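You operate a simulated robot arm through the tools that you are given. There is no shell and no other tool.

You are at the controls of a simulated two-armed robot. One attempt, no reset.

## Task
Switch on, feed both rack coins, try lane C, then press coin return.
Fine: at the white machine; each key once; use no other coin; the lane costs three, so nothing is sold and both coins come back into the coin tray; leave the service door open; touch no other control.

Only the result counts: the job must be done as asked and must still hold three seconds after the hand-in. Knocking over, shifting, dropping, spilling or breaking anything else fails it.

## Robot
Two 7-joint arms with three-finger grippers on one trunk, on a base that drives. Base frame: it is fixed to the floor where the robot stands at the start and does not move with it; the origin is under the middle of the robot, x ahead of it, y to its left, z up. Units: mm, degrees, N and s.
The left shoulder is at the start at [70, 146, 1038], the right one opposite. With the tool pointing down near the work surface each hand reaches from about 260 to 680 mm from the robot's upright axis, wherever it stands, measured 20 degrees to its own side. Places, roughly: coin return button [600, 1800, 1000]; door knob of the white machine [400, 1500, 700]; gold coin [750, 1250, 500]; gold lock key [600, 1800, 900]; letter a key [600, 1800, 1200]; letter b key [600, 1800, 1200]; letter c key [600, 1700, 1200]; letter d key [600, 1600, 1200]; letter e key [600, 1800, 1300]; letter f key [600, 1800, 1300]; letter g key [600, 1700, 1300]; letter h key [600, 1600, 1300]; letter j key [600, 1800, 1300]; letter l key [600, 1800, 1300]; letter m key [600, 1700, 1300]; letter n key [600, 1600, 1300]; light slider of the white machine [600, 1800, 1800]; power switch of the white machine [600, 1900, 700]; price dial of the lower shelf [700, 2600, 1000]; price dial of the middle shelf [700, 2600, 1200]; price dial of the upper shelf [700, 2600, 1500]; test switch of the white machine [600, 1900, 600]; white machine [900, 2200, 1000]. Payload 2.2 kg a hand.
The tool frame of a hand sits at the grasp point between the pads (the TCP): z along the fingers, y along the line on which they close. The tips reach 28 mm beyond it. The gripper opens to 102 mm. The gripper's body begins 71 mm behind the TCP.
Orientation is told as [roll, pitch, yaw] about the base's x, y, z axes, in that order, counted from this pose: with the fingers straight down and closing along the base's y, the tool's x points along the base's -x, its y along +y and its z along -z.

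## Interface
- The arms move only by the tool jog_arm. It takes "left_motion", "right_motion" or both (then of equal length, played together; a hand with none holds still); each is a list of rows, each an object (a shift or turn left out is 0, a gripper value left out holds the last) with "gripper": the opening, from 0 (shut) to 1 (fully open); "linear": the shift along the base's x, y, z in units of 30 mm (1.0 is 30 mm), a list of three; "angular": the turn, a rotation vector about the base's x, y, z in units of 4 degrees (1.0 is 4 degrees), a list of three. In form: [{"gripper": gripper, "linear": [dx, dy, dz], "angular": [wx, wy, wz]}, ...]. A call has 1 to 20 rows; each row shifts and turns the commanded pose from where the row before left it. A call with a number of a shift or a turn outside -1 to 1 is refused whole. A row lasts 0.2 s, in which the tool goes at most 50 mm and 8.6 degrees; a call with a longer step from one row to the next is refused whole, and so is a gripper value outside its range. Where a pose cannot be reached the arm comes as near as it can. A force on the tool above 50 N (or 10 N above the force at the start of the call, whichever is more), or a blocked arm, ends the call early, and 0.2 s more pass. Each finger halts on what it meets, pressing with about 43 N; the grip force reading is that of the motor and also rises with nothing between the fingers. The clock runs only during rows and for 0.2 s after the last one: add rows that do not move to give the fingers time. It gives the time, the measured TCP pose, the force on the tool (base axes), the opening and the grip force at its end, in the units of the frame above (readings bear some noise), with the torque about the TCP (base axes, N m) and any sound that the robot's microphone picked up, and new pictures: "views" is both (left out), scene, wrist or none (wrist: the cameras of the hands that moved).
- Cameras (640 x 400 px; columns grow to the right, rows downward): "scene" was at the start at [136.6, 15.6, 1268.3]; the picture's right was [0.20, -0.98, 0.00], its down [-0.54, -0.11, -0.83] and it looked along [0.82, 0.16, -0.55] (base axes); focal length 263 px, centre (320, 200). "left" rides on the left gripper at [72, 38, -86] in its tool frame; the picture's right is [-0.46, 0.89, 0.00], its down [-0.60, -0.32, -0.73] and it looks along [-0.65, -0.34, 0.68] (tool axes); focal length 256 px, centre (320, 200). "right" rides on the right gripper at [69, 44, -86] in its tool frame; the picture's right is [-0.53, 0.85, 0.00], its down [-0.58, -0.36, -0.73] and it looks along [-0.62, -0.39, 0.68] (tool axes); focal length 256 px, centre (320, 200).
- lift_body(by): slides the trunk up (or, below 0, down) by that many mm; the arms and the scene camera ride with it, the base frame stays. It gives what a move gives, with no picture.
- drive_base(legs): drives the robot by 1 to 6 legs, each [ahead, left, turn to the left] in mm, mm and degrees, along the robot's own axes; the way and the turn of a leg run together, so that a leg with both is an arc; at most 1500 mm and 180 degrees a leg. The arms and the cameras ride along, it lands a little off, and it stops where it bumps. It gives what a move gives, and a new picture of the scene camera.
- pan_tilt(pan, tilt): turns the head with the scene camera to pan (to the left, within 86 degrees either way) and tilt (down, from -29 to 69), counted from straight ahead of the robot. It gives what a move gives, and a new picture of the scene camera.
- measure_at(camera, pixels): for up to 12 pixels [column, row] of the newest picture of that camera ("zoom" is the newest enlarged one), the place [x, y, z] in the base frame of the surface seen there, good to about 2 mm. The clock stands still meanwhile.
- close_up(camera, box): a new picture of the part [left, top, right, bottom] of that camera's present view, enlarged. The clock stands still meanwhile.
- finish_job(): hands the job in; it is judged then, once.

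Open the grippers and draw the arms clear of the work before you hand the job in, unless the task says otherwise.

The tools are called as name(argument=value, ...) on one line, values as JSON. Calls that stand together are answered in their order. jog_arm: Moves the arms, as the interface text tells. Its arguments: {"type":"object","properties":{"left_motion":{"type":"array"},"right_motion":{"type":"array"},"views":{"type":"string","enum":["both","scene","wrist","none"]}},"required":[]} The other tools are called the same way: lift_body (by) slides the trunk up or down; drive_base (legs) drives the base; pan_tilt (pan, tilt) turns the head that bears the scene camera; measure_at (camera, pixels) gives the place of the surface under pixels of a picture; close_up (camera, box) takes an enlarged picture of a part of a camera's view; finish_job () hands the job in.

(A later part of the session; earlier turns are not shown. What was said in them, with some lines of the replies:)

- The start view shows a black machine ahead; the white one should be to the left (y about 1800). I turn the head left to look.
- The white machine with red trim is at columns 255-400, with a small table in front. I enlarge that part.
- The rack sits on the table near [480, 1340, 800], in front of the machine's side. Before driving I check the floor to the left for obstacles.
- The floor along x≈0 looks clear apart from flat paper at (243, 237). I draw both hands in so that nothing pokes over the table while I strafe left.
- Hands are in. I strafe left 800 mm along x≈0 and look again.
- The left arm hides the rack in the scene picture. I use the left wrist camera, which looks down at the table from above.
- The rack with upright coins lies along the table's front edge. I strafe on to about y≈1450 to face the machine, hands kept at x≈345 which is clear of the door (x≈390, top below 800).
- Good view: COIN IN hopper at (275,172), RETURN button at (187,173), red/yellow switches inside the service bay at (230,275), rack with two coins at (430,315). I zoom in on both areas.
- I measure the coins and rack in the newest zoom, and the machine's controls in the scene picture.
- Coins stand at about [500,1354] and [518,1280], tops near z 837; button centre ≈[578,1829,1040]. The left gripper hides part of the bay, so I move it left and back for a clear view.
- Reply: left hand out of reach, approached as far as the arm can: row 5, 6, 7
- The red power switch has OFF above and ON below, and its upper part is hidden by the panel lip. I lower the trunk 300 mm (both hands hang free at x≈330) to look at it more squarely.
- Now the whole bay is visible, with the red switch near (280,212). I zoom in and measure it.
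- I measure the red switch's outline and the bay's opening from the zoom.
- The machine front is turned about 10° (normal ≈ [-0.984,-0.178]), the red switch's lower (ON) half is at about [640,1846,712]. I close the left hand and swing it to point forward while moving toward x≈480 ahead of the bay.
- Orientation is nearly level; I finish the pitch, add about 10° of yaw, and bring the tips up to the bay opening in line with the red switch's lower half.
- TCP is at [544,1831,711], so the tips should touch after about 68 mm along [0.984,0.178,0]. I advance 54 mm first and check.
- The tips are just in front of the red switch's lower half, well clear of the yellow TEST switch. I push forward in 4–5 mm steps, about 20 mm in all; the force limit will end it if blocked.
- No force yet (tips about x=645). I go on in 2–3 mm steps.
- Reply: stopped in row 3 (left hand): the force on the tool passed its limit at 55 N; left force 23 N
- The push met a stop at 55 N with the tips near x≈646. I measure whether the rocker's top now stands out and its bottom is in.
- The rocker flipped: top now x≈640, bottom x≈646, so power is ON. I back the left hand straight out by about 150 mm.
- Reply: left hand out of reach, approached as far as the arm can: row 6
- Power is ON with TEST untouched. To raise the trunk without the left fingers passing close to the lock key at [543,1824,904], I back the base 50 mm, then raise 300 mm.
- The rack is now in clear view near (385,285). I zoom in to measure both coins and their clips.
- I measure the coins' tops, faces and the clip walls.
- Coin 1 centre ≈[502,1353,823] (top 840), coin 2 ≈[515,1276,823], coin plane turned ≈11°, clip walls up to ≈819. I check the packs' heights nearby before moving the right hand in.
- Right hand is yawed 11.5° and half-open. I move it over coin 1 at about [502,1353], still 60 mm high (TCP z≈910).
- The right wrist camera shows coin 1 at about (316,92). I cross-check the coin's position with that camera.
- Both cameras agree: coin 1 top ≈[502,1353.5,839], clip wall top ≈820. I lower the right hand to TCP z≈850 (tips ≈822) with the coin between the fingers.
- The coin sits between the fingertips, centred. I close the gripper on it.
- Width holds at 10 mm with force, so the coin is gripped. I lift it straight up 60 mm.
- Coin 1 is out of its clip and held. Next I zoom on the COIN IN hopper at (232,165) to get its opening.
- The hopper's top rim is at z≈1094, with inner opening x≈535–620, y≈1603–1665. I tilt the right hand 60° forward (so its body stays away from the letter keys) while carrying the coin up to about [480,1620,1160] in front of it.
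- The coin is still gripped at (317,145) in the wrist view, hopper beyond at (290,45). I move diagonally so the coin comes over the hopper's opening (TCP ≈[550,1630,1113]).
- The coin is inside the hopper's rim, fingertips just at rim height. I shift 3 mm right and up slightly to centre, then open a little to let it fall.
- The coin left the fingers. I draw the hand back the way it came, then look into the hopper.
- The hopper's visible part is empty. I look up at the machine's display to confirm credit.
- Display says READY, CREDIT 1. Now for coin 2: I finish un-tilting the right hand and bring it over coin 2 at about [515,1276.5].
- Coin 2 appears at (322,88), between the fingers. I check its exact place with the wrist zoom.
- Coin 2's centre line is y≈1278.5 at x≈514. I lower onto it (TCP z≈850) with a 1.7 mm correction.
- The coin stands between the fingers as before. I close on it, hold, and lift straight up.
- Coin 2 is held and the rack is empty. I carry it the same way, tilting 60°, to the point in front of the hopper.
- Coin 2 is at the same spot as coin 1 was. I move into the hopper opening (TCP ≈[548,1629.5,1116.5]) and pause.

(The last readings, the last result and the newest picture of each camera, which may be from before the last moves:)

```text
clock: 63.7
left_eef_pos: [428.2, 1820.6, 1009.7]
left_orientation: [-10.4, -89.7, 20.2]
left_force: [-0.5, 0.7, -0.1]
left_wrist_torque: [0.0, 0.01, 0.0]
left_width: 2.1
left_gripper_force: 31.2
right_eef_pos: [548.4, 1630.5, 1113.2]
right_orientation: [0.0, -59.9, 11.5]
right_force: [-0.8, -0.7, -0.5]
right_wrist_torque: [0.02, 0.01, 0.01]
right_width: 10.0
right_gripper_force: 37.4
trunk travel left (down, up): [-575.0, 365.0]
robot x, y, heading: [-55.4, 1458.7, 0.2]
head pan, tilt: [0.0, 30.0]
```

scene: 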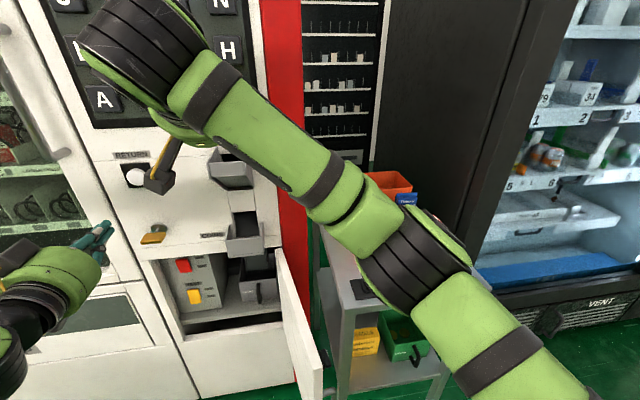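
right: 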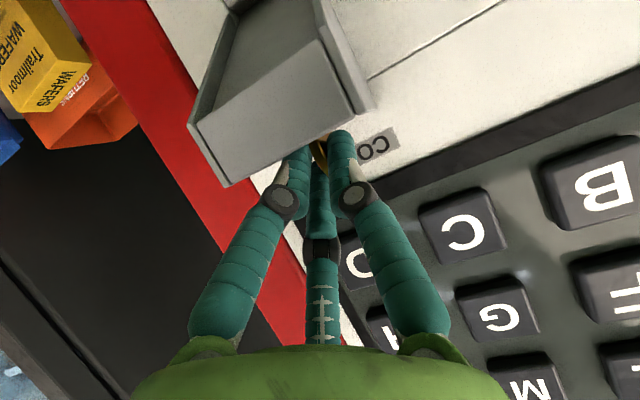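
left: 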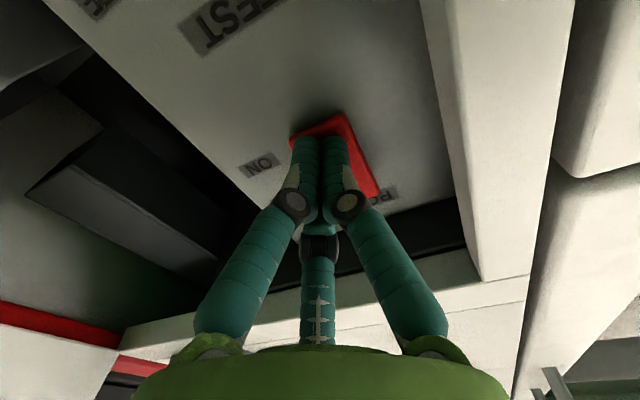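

Position matches the first drop. I raise 3 mm and open to let the coin fall, then draw back along the same way.

jog_arm(right_motion=[{"linear": [0, -0.03, 0.1]}, {"gripper": 0.1}, {"gripper": 0.25}, {"gripper": 0.25}, {}, {}, {"linear": [-0.443, -0.06, 0.34]}, {"linear": [-0.443, -0.06, 0.34]}, {"linear": [-0.443, -0.089, 0.34]}, {"linear": [-0.443, -0.089, 0.34]}, {"linear": [-0.443, -0.089, 0.34]}, {}], views="wrist")

```text
clock: 66.3
left_eef_pos: [428.4, 1819.8, 1008.2]
left_orientation: [-10.1, -89.6, 19.9]
left_force: [-0.1, -0.8, 0.7]
left_wrist_torque: [-0.01, 0.0, 0.02]
left_width: 1.9
left_gripper_force: 31.4
right_eef_pos: [481.0, 1619.2, 1168.0]
right_orientation: [0.0, -60.0, 11.4]
right_force: [-0.4, -0.2, -0.3]
right_wrist_torque: [-0.02, 0.0, 0.0]
right_width: 25.4
right_gripper_force: 0.1
trunk travel left (down, up): [-575.0, 365.0]
robot x, y, heading: [-55.8, 1452.8, 0.5]
head pan, tilt: [0.0, 30.0]
```

right: 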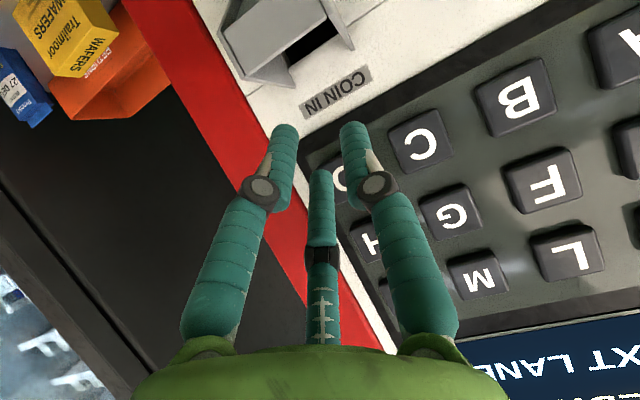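

Coin released. I move the right hand away to the right and back, un-tilting it, so the keypad area is clear.

jog_arm(right_motion=[{"linear": [-0.2, -0.72, -0.35], "angular": [-0.2, 0.98, 0]}, {"linear": [-0.2, -0.72, -0.35], "angular": [-0.2, 0.98, 0]}, {"linear": [-0.2, -0.72, -0.35], "angular": [-0.2, 0.98, 0]}, {"linear": [-0.2, -0.72, -0.35], "angular": [-0.2, 0.98, 0]}, {"linear": [-0.2, -0.72, -0.35], "angular": [-0.2, 0.98, 0]}, {"linear": [-0.2, -0.72, -0.35], "angular": [-0.2, 0.98, 0]}, {"linear": [-0.2, -0.72, -0.35], "angular": [-0.2, 0.98, 0]}, {"linear": [-0.2, -0.72, -0.35], "angular": [-0.2, 0.98, 0]}, {"linear": [-0.2, -0.72, -0.35], "angular": [-0.2, 0.98, 0]}, {"linear": [-0.2, -0.72, -0.35], "angular": [-0.2, 0.98, 0]}, {"linear": [-0.2, -0.72, -0.35], "angular": [-0.2, 0.98, 0]}, {"linear": [-0.2, -0.72, -0.35], "angular": [-0.2, 0.98, 0]}, {"linear": [-0.2, -0.72, -0.35], "angular": [-0.2, 0.98, 0]}, {"linear": [-0.2, -0.72, -0.35], "angular": [-0.2, 0.98, 0]}, {"linear": [-0.2, -0.72, -0.35], "angular": [-0.2, 0.98, 0]}, {}], views="none")

pan_tilt(pan=20, tilt=8)

```text
clock: 69.7
left_eef_pos: [427.4, 1820.8, 1008.7]
left_orientation: [-14.5, -89.6, 24.4]
left_force: [-0.3, -0.4, -0.4]
left_wrist_torque: [-0.03, 0.01, -0.04]
left_width: 2.0
left_gripper_force: 31.2
right_eef_pos: [392.2, 1295.4, 1010.4]
right_orientation: [-0.1, 0.1, 11.6]
right_force: [-0.3, -0.5, -0.3]
right_wrist_torque: [0.03, 0.03, -0.01]
right_width: 25.5
right_gripper_force: 0.1
trunk travel left (down, up): [-575.0, 365.0]
robot x, y, heading: [-53.8, 1454.9, 0.2]
head pan, tilt: [0.0, 30.0]
```

```text
clock: 70.5
left_eef_pos: [428.9, 1821.4, 1007.9]
left_orientation: [-10.1, -89.7, 20.0]
left_force: [-0.6, 0.0, -0.6]
left_wrist_torque: [0.02, 0.0, -0.01]
left_width: 2.4
left_gripper_force: 31.3
right_eef_pos: [392.3, 1294.8, 1012.7]
right_orientation: [-0.1, 0.0, 11.5]
right_force: [0.6, -0.1, -0.1]
right_wrist_torque: [0.02, -0.05, 0.02]
right_width: 25.6
right_gripper_force: 0.0
trunk travel left (down, up): [-575.0, 365.0]
robot x, y, heading: [-55.0, 1453.3, 0.3]
head pan, tilt: [20.0, 8.0]
```

scene: 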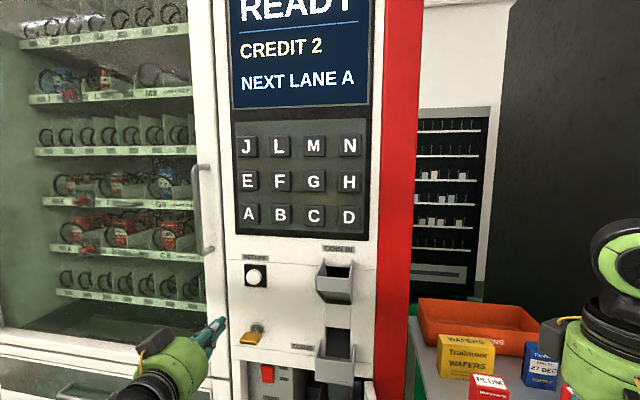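

CREDIT 2 now. I measure the C key at (316,216) with its neighbours and the return button at (254,277).

close_up(camera="scene", box=[226, 160, 386, 290])

```text
3.08 times, centred on (306, 225) of scene
```

zoom: 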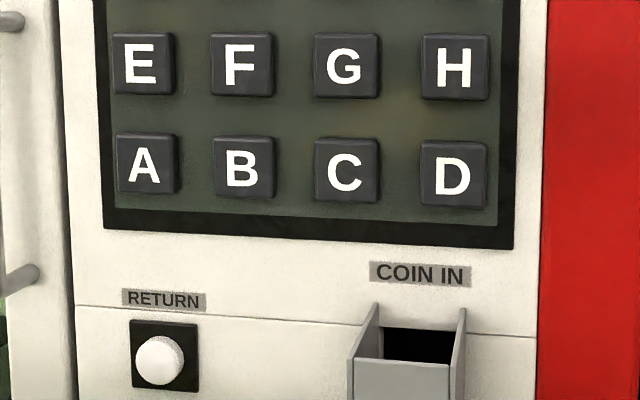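

measure_at(camera="zoom", pixels=[[345, 171], [322, 145], [372, 145], [320, 195], [370, 198], [243, 168], [451, 175], [345, 66], [395, 120], [155, 360], [160, 345], [190, 330]])

```text
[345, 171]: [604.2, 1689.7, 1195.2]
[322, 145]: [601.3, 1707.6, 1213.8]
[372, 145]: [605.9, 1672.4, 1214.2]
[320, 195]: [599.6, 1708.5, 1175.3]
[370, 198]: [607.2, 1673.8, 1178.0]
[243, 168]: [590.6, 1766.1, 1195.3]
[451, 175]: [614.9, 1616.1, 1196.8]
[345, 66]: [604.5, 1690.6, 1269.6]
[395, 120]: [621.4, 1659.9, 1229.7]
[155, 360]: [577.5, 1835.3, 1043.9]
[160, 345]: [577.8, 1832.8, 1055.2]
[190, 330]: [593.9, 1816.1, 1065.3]
```

C key centre ≈[603.5,1690,1195], 40 mm wide. I raise the left hand and shift it right to stand about 60 mm in front of the C key.

jog_arm(left_motion=[{"linear": [0, -0.5, 0.888]}, {"linear": [0, -0.7, 0.888]}, {"linear": [0.1, -0.73, 0.888]}, {"linear": [0.4, -0.73, 0.888]}, {"linear": [0.7, -0.73, 0.888]}, {"linear": [0.8, -0.73, 0.888]}, {"linear": [0.7, -0.73, 0.888]}, {}, {}])

close_up(camera="scene", box=[226, 130, 406, 290])

```text
clock: 72.5
left_eef_pos: [522.8, 1679.3, 1194.4]
left_orientation: [-5.1, -89.7, 14.9]
left_force: [-0.6, 0.8, -0.5]
left_wrist_torque: [0.0, -0.02, 0.01]
left_width: 2.1
left_gripper_force: 32.0
left hand out of reach, approached as far as the arm can: row 1, 2
right_eef_pos: [392.5, 1294.8, 1011.5]
right_orientation: [0.0, 0.0, 11.5]
right_force: [1.6, -0.4, -0.5]
right_wrist_torque: [-0.01, 0.01, -0.06]
right_width: 25.6
right_gripper_force: 0.1
trunk travel left (down, up): [-575.0, 365.0]
robot x, y, heading: [-56.4, 1452.1, 0.5]
head pan, tilt: [20.0, 8.0]
```

scene: 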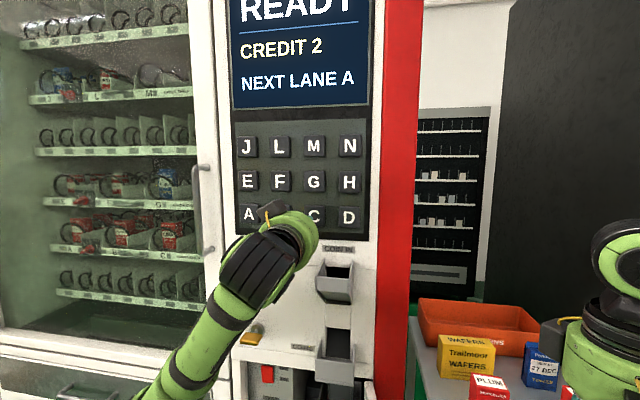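
left: 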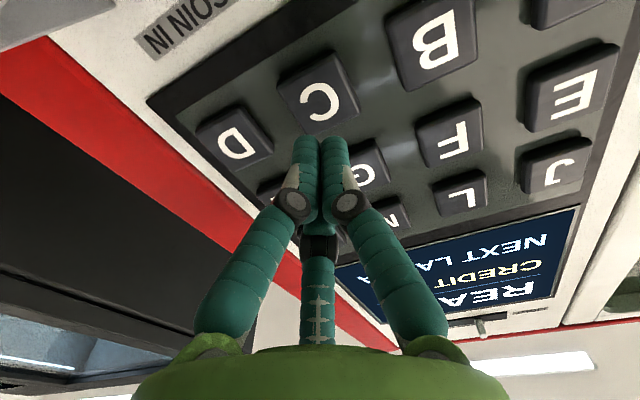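

```text
2.50 times, centred on (316, 210) of scene
```

zoom: 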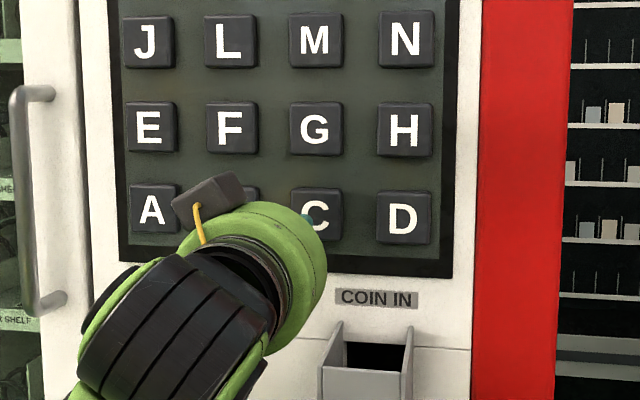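

Tips point at the C key, about 50 mm off. There is a dark block on the hand at (272,210) and I check how far it is from key B, and re-measure C from the wrist camera.

measure_at(camera="scene", pixels=[[266, 210], [278, 208], [274, 216], [284, 212], [310, 240]])

measure_at(camera="left", pixels=[[320, 95], [300, 75], [345, 110], [305, 145], [335, 145], [298, 130], [440, 50], [375, 160]])

```text
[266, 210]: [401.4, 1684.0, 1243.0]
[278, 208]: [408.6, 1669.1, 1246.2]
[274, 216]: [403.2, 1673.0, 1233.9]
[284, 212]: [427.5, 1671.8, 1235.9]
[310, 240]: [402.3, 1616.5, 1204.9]
```

```text
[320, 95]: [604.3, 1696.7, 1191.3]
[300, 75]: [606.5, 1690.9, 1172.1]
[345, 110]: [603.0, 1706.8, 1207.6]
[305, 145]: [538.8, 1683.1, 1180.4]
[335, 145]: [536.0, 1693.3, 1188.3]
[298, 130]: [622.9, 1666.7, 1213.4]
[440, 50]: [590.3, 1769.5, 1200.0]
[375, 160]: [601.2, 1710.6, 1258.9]
```

The block is at x≈405, far from the keys. I correct 3.6 mm to the right and advance 44 mm, leaving about 9 mm to the C key.

jog_arm(left_motion=[{"linear": [0.48, -0.03, 0]}, {"linear": [0.48, 0.087, 0]}, {"linear": [0.48, 0.087, 0]}, {}, {}])

close_up(camera="left", box=[220, 40, 420, 190])

```text
clock: 73.7
left_eef_pos: [565.4, 1685.0, 1193.8]
left_orientation: [-10.0, -89.6, 19.9]
left_force: [-0.1, -0.5, -1.0]
left_wrist_torque: [-0.02, 0.01, -0.04]
left_width: 2.3
left_gripper_force: 31.4
right_eef_pos: [391.8, 1294.8, 1011.6]
right_orientation: [-0.2, 0.0, 11.6]
right_force: [0.1, -0.7, 0.1]
right_wrist_torque: [0.0, 0.0, 0.0]
right_width: 25.6
right_gripper_force: 0.2
trunk travel left (down, up): [-575.0, 365.0]
robot x, y, heading: [-54.2, 1454.7, 0.3]
head pan, tilt: [20.0, 8.0]
```

scene: 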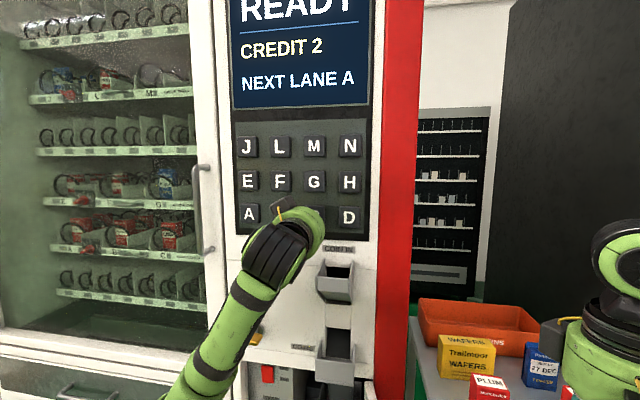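
left: 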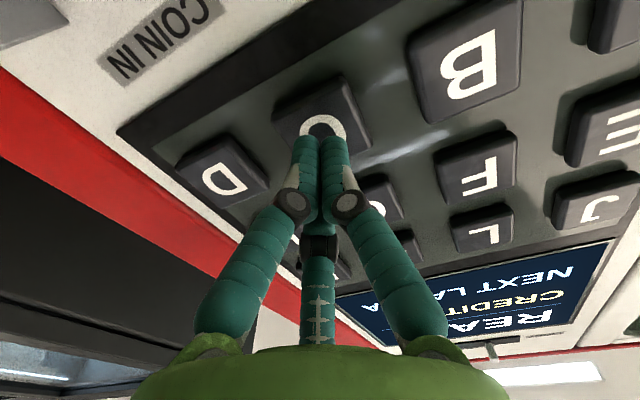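

```text
2.67 times, centred on (320, 115) of left
```

zoom: 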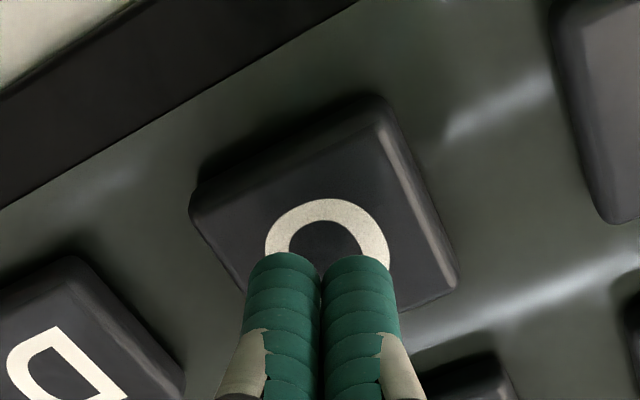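

The tips are centred on the C key, about 10 mm away. I press in small steps, about 16 mm in total.

jog_arm(left_motion=[{"linear": [0.13, 0.024, 0]}, {"linear": [0.13, 0.024, 0]}, {"linear": [0.1, 0.018, 0]}, {"linear": [0.08, 0.0145, 0]}, {"linear": [0.08, 0.0145, 0]}])

```text
clock: 74.9
left_eef_pos: [580.8, 1687.6, 1195.7]
left_orientation: [-7.4, -89.7, 17.3]
left_force: [-1.6, -0.6, -0.2]
left_wrist_torque: [0.03, -0.02, -0.01]
left_width: 2.0
left_gripper_force: 31.0
right_eef_pos: [391.6, 1295.6, 1012.3]
right_orientation: [0.0, 0.0, 11.5]
right_force: [-1.0, -0.8, 0.4]
right_wrist_torque: [-0.02, 0.02, -0.02]
right_width: 25.7
right_gripper_force: 0.1
trunk travel left (down, up): [-575.0, 365.0]
robot x, y, heading: [-53.5, 1456.6, 0.1]
head pan, tilt: [20.0, 8.0]
```

scene: 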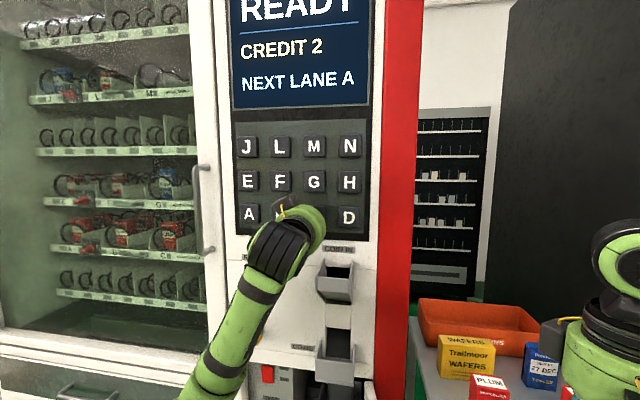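
left: 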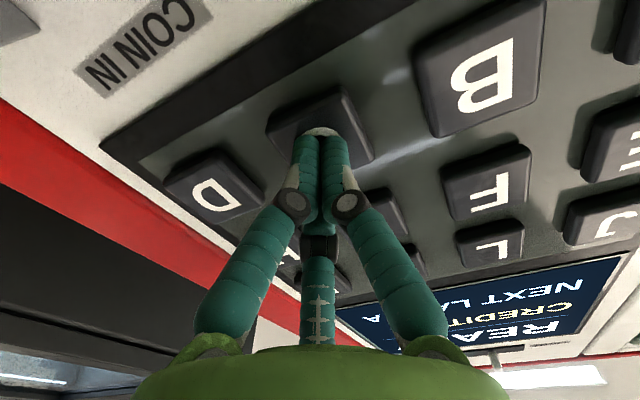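

Light contact (1.6 N), display unchanged. I press further in 2 mm steps.

jog_arm(left_motion=[{"linear": [0.06, 0.011, 0]}, {"linear": [0.06, 0.011, 0]}, {"linear": [0.06, 0.011, 0]}])

```text
clock: 75.7
left_eef_pos: [584.4, 1688.5, 1195.9]
left_orientation: [-6.9, -89.7, 16.9]
left_force: [-8.0, -1.5, -1.5]
left_wrist_torque: [0.0, 0.04, -0.03]
left_width: 5.9
left_gripper_force: 31.2
right_eef_pos: [390.1, 1295.2, 1013.2]
right_orientation: [-0.1, -0.1, 11.4]
right_force: [0.7, -0.9, 0.0]
right_wrist_torque: [0.0, -0.02, 0.01]
right_width: 25.2
right_gripper_force: 0.0
trunk travel left (down, up): [-575.0, 365.0]
robot x, y, heading: [-56.4, 1455.2, 0.2]
head pan, tilt: [20.0, 8.0]
heard: click
```

scene: 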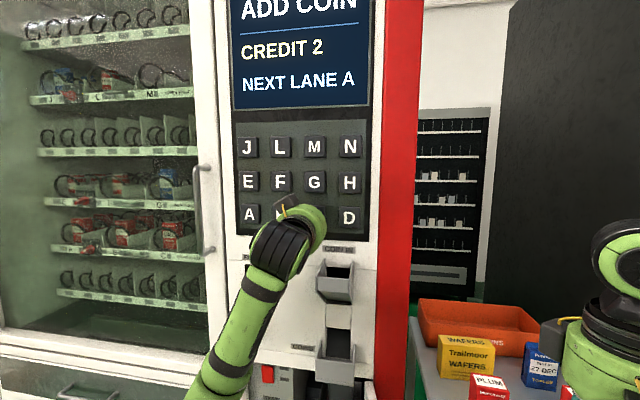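
left: 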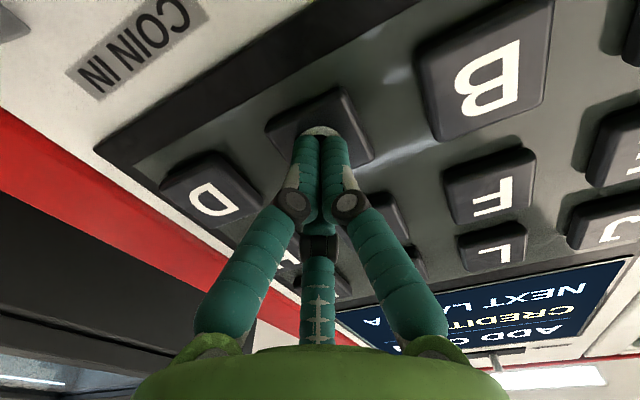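

A click, and the display now says ADD COIN: C has registered. I pull straight back about 75 mm, in one go.

jog_arm(left_motion=[{"linear": [-0.8, -0.145, 0]}, {"linear": [-0.8, -0.145, 0]}, {"linear": [-0.8, -0.145, 0]}, {}])

```text
clock: 76.7
left_eef_pos: [515.8, 1675.1, 1195.8]
left_orientation: [-9.5, -89.6, 19.4]
left_force: [-0.6, 0.0, 0.4]
left_wrist_torque: [-0.03, 0.0, 0.03]
left_width: 2.1
left_gripper_force: 31.6
right_eef_pos: [392.3, 1294.5, 1011.3]
right_orientation: [-0.1, 0.0, 11.5]
right_force: [0.1, -0.5, -0.8]
right_wrist_torque: [-0.01, 0.01, -0.02]
right_width: 25.4
right_gripper_force: 0.1
trunk travel left (down, up): [-575.0, 365.0]
robot x, y, heading: [-55.4, 1455.0, 0.3]
head pan, tilt: [20.0, 8.0]
```

scene: 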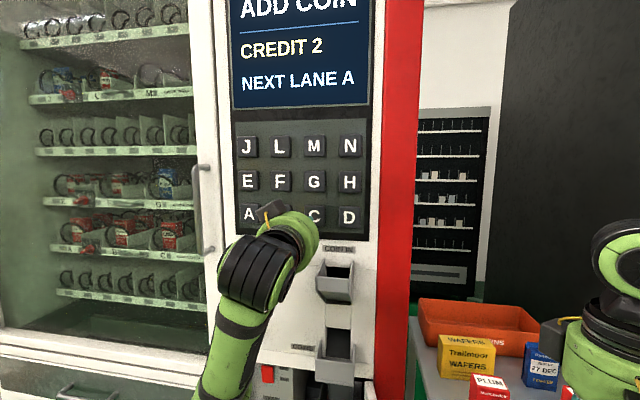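
left: 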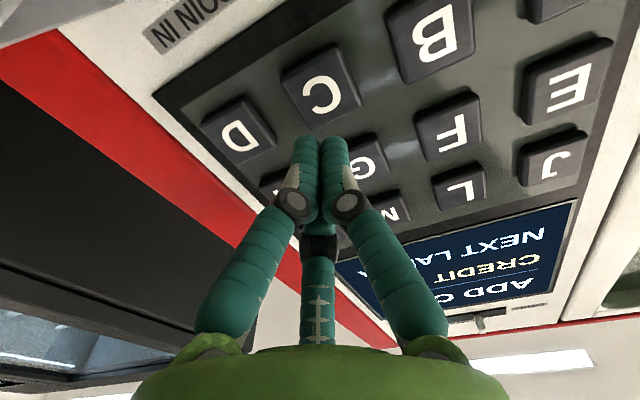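

C popped back; credit is still 2. Now I move the left hand over to in front of the RETURN button (about [577,1832,1044]), keeping 45 mm off the keys.

jog_arm(left_motion=[{"linear": [-0.68, 0, 0]}, {"linear": [0, 0.79, -0.843]}, {"linear": [0, 0.79, -0.843]}, {"linear": [0, 0.79, -0.843]}, {"linear": [0, 0.79, -0.843]}, {"linear": [0, 0.79, -0.843]}, {"linear": [0, 0.79, -0.843]}, {}, {}])

close_up(camera="left", box=[200, 20, 440, 200])

```text
clock: 78.7
left_eef_pos: [495.5, 1818.5, 1043.4]
left_orientation: [-10.7, -89.6, 20.5]
left_force: [-0.4, -0.4, 0.1]
left_wrist_torque: [0.02, -0.04, 0.0]
left_width: 1.8
left_gripper_force: 31.3
right_eef_pos: [391.6, 1295.7, 1012.6]
right_orientation: [-0.1, 0.0, 11.5]
right_force: [-1.1, 0.0, 0.1]
right_wrist_torque: [-0.01, -0.05, -0.02]
right_width: 25.6
right_gripper_force: 0.0
trunk travel left (down, up): [-575.0, 365.0]
robot x, y, heading: [-53.1, 1451.8, 0.5]
head pan, tilt: [20.0, 8.0]
```

scene: 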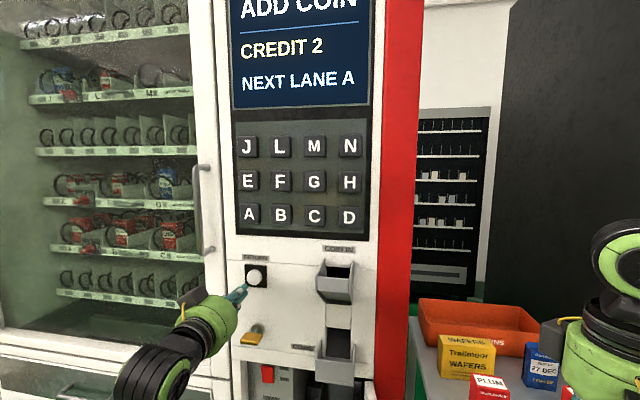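
left: 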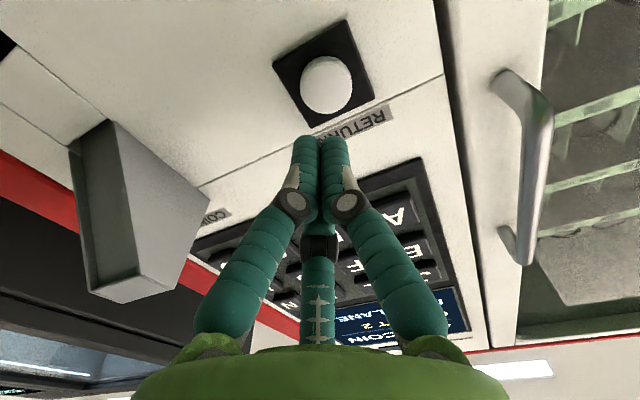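

```text
2.22 times, centred on (320, 110) of left
```

zoom: 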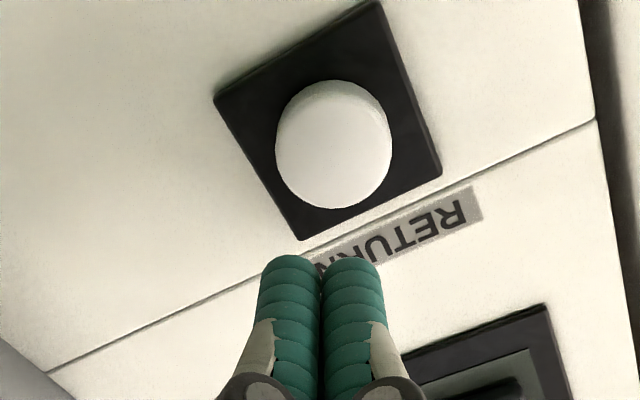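

I measure the return button's face and its bezel corners from the left wrist zoom.

measure_at(camera="zoom", pixels=[[335, 150], [285, 145], [385, 150], [335, 195], [335, 105], [222, 98], [375, 8], [435, 165], [302, 235], [310, 180]])

```text
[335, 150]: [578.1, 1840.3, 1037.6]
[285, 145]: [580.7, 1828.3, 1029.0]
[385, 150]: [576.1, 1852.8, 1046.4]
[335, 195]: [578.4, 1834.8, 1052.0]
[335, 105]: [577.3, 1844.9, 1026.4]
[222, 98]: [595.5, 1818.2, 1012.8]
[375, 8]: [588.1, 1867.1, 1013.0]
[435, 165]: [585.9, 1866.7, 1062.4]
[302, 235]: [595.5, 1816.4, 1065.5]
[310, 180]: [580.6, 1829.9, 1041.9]
```

Button face centre ≈[578,1840,1038.5]; I correct 6.5 mm left and 5 mm down while advancing 44 mm, leaving about 12 mm.

jog_arm(left_motion=[{"linear": [0.2, 0.25, -0.16]}, {"linear": [0.42, 0.076, 0]}, {"linear": [0.42, 0.076, 0]}, {"linear": [0.42, 0.076, 0]}, {}, {}])

close_up(camera="left", box=[200, 20, 440, 200])

```text
clock: 80.1
left_eef_pos: [538.8, 1832.6, 1040.3]
left_orientation: [-9.8, -89.6, 19.7]
left_force: [-0.6, -0.1, -0.7]
left_wrist_torque: [0.0, -0.05, 0.01]
left_width: 2.4
left_gripper_force: 31.2
right_eef_pos: [392.0, 1295.3, 1011.8]
right_orientation: [-0.1, -0.1, 11.5]
right_force: [0.2, 0.1, 0.6]
right_wrist_torque: [0.03, -0.04, -0.01]
right_width: 25.8
right_gripper_force: 0.1
trunk travel left (down, up): [-575.0, 365.0]
robot x, y, heading: [-60.2, 1454.3, 0.3]
head pan, tilt: [20.0, 8.0]
```

scene: 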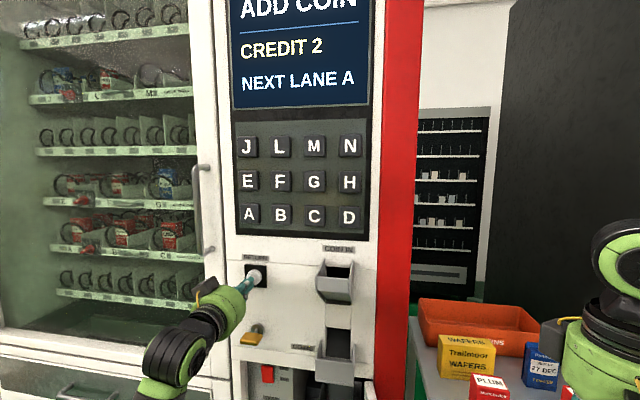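
left: 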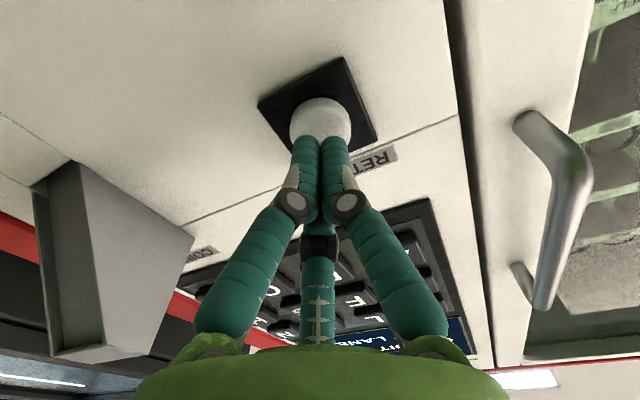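

```text
2.22 times, centred on (320, 110) of left
```

zoom: 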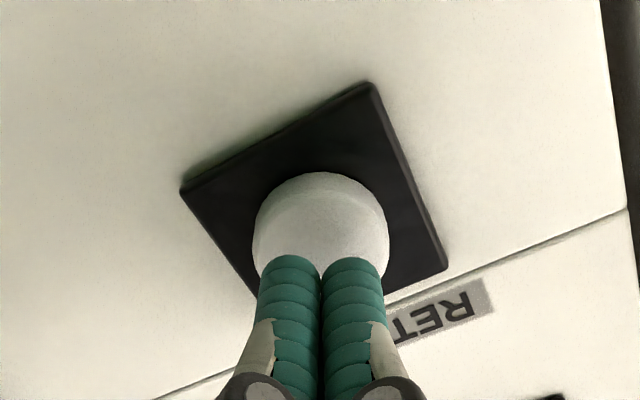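

The tips are centred on the white button. I press in small steps.

jog_arm(left_motion=[{"linear": [0.13, 0.024, 0]}, {"linear": [0.13, 0.024, 0]}, {"linear": [0.1, 0.018, 0]}, {"linear": [0.06, 0.011, 0]}, {"linear": [0.06, 0.011, 0]}])

```text
clock: 81.3
left_eef_pos: [552.9, 1836.3, 1039.4]
left_orientation: [-10.2, -89.6, 20.0]
left_force: [0.3, 0.1, -0.4]
left_wrist_torque: [0.0, 0.0, -0.03]
left_width: 2.2
left_gripper_force: 31.7
right_eef_pos: [391.1, 1294.7, 1012.3]
right_orientation: [-0.1, 0.0, 11.6]
right_force: [0.2, 0.8, -1.7]
right_wrist_torque: [0.02, 0.03, -0.01]
right_width: 25.6
right_gripper_force: 0.1
trunk travel left (down, up): [-575.0, 365.0]
robot x, y, heading: [-56.0, 1452.8, 0.2]
head pan, tilt: [20.0, 8.0]
```

scene: 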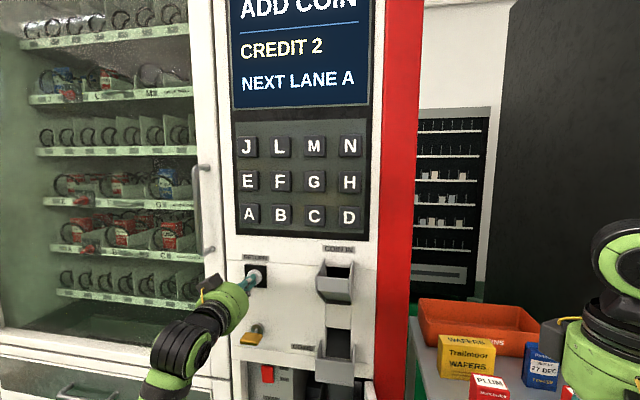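
left: 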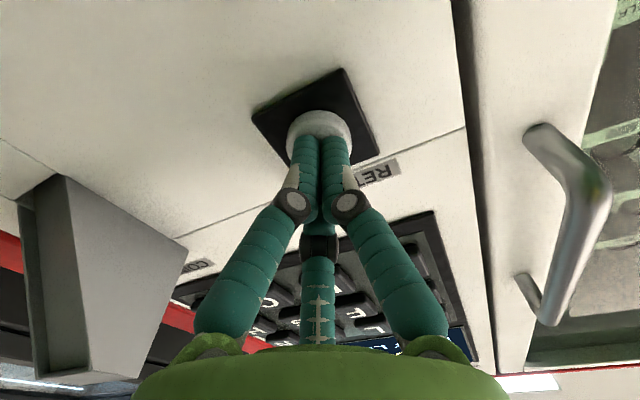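

Not yet in firm contact. I press on in 2 mm steps.

jog_arm(left_motion=[{"linear": [0.07, 0.0125, 0]}, {"linear": [0.07, 0.0125, 0]}, {"linear": [0.07, 0.0125, 0]}])

```text
clock: 82.1
left_eef_pos: [557.9, 1836.9, 1039.9]
left_orientation: [-14.3, -89.7, 24.1]
left_force: [-5.0, -0.3, -2.8]
left_wrist_torque: [-0.02, 0.08, 0.04]
left_width: 2.1
left_gripper_force: 31.7
right_eef_pos: [391.3, 1295.1, 1012.2]
right_orientation: [-0.1, -0.1, 11.4]
right_force: [0.9, -0.6, 0.6]
right_wrist_torque: [0.0, 0.02, 0.0]
right_width: 25.7
right_gripper_force: 0.1
trunk travel left (down, up): [-575.0, 365.0]
robot x, y, heading: [-52.6, 1456.3, 0.2]
head pan, tilt: [20.0, 8.0]
heard: click
```

scene: 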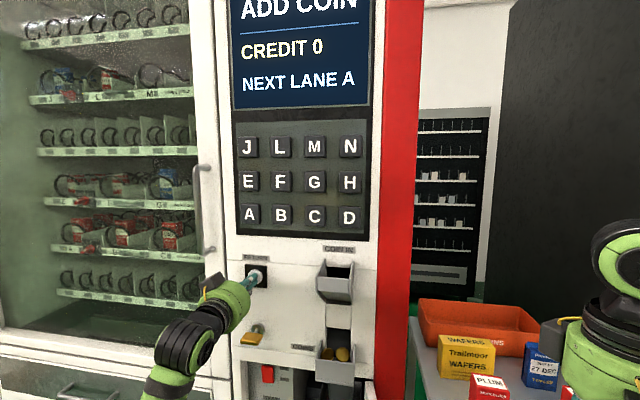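
left: 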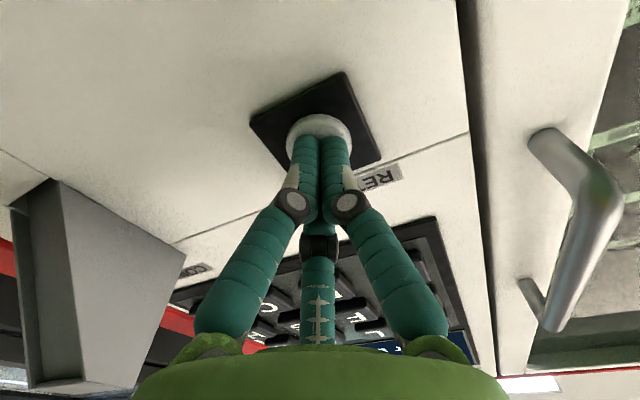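

Click heard, CREDIT is 0 and gold coins show in the tray at (337,354). I pull the left hand straight back and away.

jog_arm(left_motion=[{"linear": [-0.8, -0.145, 0]}, {"linear": [-0.8, -0.145, 0]}, {"linear": [-0.8, -0.145, 0]}, {"linear": [-0.6, -0.1, 0]}, {}, {}], views="scene")

pan_tilt(pan=18, tilt=28)

close_up(camera="scene", box=[280, 120, 440, 260])

```text
clock: 83.5
left_eef_pos: [468.8, 1820.7, 1039.4]
left_orientation: [-11.8, -89.7, 21.6]
left_force: [-0.2, -1.2, -0.1]
left_wrist_torque: [0.01, 0.02, 0.01]
left_width: 1.8
left_gripper_force: 31.7
right_eef_pos: [391.6, 1295.3, 1012.5]
right_orientation: [-0.1, 0.0, 11.5]
right_force: [-0.1, -0.8, 0.6]
right_wrist_torque: [0.01, -0.03, 0.02]
right_width: 25.8
right_gripper_force: 0.0
trunk travel left (down, up): [-575.0, 365.0]
robot x, y, heading: [-56.8, 1453.3, 0.2]
head pan, tilt: [20.0, 8.0]
```

scene: 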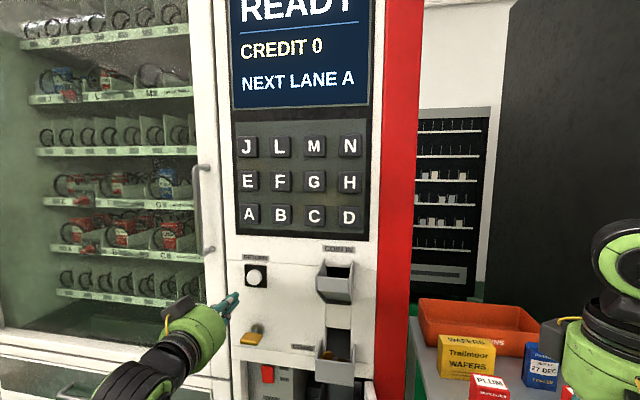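

```text
clock: 84.4
left_eef_pos: [469.4, 1820.1, 1038.2]
left_orientation: [-11.2, -89.6, 21.0]
left_force: [0.6, 0.0, -0.2]
left_wrist_torque: [-0.03, -0.01, -0.02]
left_width: 2.1
left_gripper_force: 31.4
right_eef_pos: [391.6, 1295.3, 1011.0]
right_orientation: [0.0, 0.0, 11.5]
right_force: [0.9, -0.3, 0.0]
right_wrist_torque: [0.03, 0.0, 0.0]
right_width: 25.3
right_gripper_force: 0.2
trunk travel left (down, up): [-575.0, 365.0]
robot x, y, heading: [-52.0, 1451.6, -0.1]
head pan, tilt: [18.0, 28.0]
```

scene: 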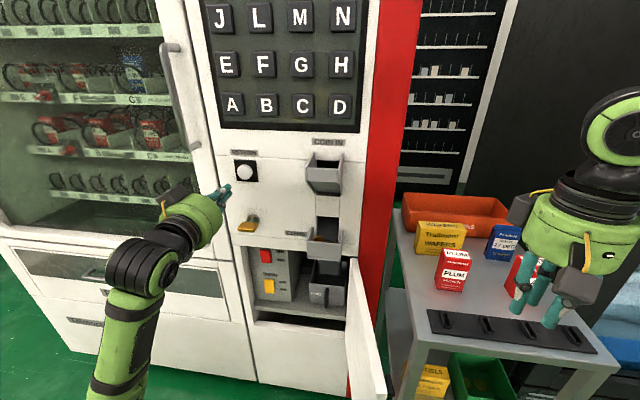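

```text
2.86 times, centred on (360, 190) of scene
```

zoom: 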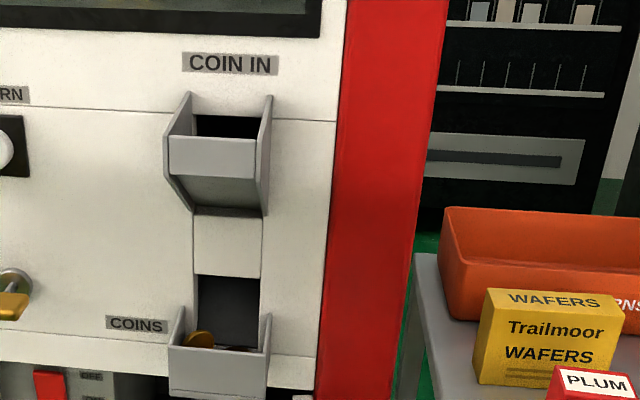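

Display reads READY / CREDIT 0. I zoom in on the coin tray at (323,240) to see both coins.

close_up(camera="scene", box=[295, 210, 351, 265])

```text
7.27 times, centred on (323, 238) of scene
```

zoom: 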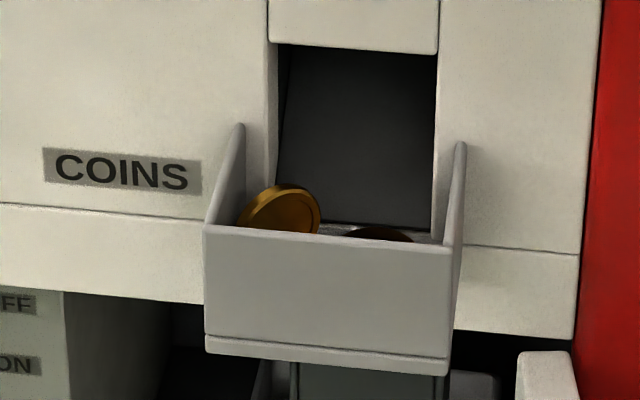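

Both coins lie in the COINS tray (one at (280,210), the other at (380,235) in the zoom). I drive back 100 mm so both arms are clear, then open the grippers.

drive_base(legs=[[-100, 0, 0]])

jog_arm(left_motion=[{"gripper": 0.3}, {"gripper": 0.6}, {"gripper": 1.0}, {}, {}], right_motion=[{"gripper": 0.5}, {"gripper": 0.8}, {"gripper": 1.0}, {}, {}], views="scene")

close_up(camera="scene", box=[240, 140, 400, 300])

```text
clock: 85.5
left_eef_pos: [371.4, 1820.2, 1037.6]
left_orientation: [-10.7, -89.6, 20.5]
left_force: [-1.3, 0.3, -0.3]
left_wrist_torque: [-0.03, 0.03, -0.02]
left_width: 2.3
left_gripper_force: 31.7
right_eef_pos: [294.9, 1294.8, 1011.5]
right_orientation: [-0.1, 0.0, 11.5]
right_force: [0.2, -0.3, -0.2]
right_wrist_torque: [0.02, 0.0, -0.01]
right_width: 25.4
right_gripper_force: 0.1
trunk travel left (down, up): [-575.0, 365.0]
robot x, y, heading: [-154.8, 1456.8, 0.3]
head pan, tilt: [18.0, 28.0]
```

scene: 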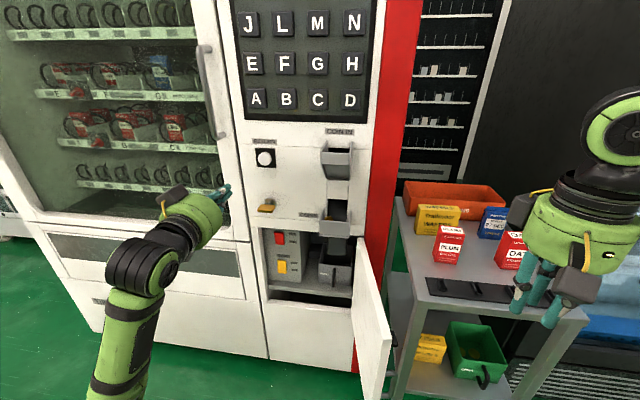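

```text
clock: 86.7
left_eef_pos: [370.3, 1819.0, 1037.7]
left_orientation: [-11.1, -89.7, 20.9]
left_force: [0.7, 0.2, -0.2]
left_wrist_torque: [0.0, -0.04, 0.01]
left_width: 102.0
left_gripper_force: 0.1
right_eef_pos: [294.2, 1293.6, 1011.6]
right_orientation: [0.0, 0.0, 11.5]
right_force: [0.8, -0.1, 0.2]
right_wrist_torque: [0.0, -0.02, 0.0]
right_width: 101.7
right_gripper_force: 0.0
trunk travel left (down, up): [-575.0, 365.0]
robot x, y, heading: [-152.8, 1455.6, 0.2]
head pan, tilt: [18.0, 28.0]
```

scene: 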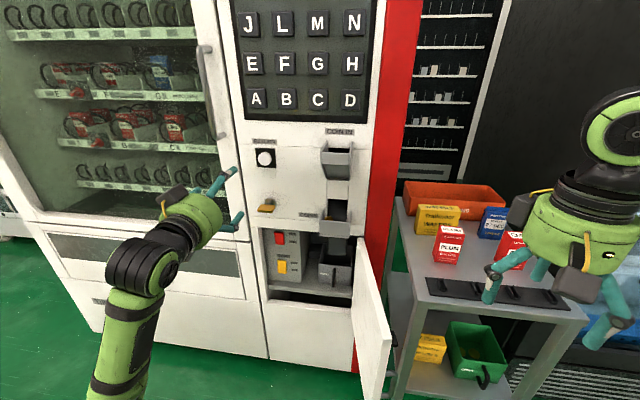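

```text
2.50 times, centred on (320, 220) of scene
```

zoom: 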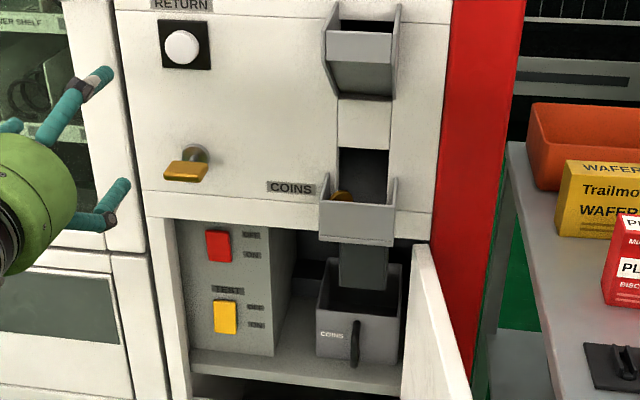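

Power switch is on, TEST untouched, both coins are in the tray, credit is 0, the service door is still open and both hands are open and clear. I hand the job in.

finish_job()

```text
The job is handed in.
```

The job is done and handed in. The white machine is on, both rack coins went in, lane C was tried without a sale, and coin return gave both coins back.

- **Power:** I pressed the red switch to ON and checked that the rocker had flipped.
- **Coins:** Each rack coin went into the COIN IN hopper, and the display counted up to CREDIT 2. I used no other coin.
- **Lane C:** I pressed C once. It clicked and the display changed to ADD COIN, with the credit still at 2.
- **Coin return:** I pressed RETURN once. It clicked and the display went to CREDIT 0. Both coins were visible in the COINS tray afterwards.

The service door was still open at the end, and I touched no other control. Before handing in, I opened both grippers and backed the arms clear.
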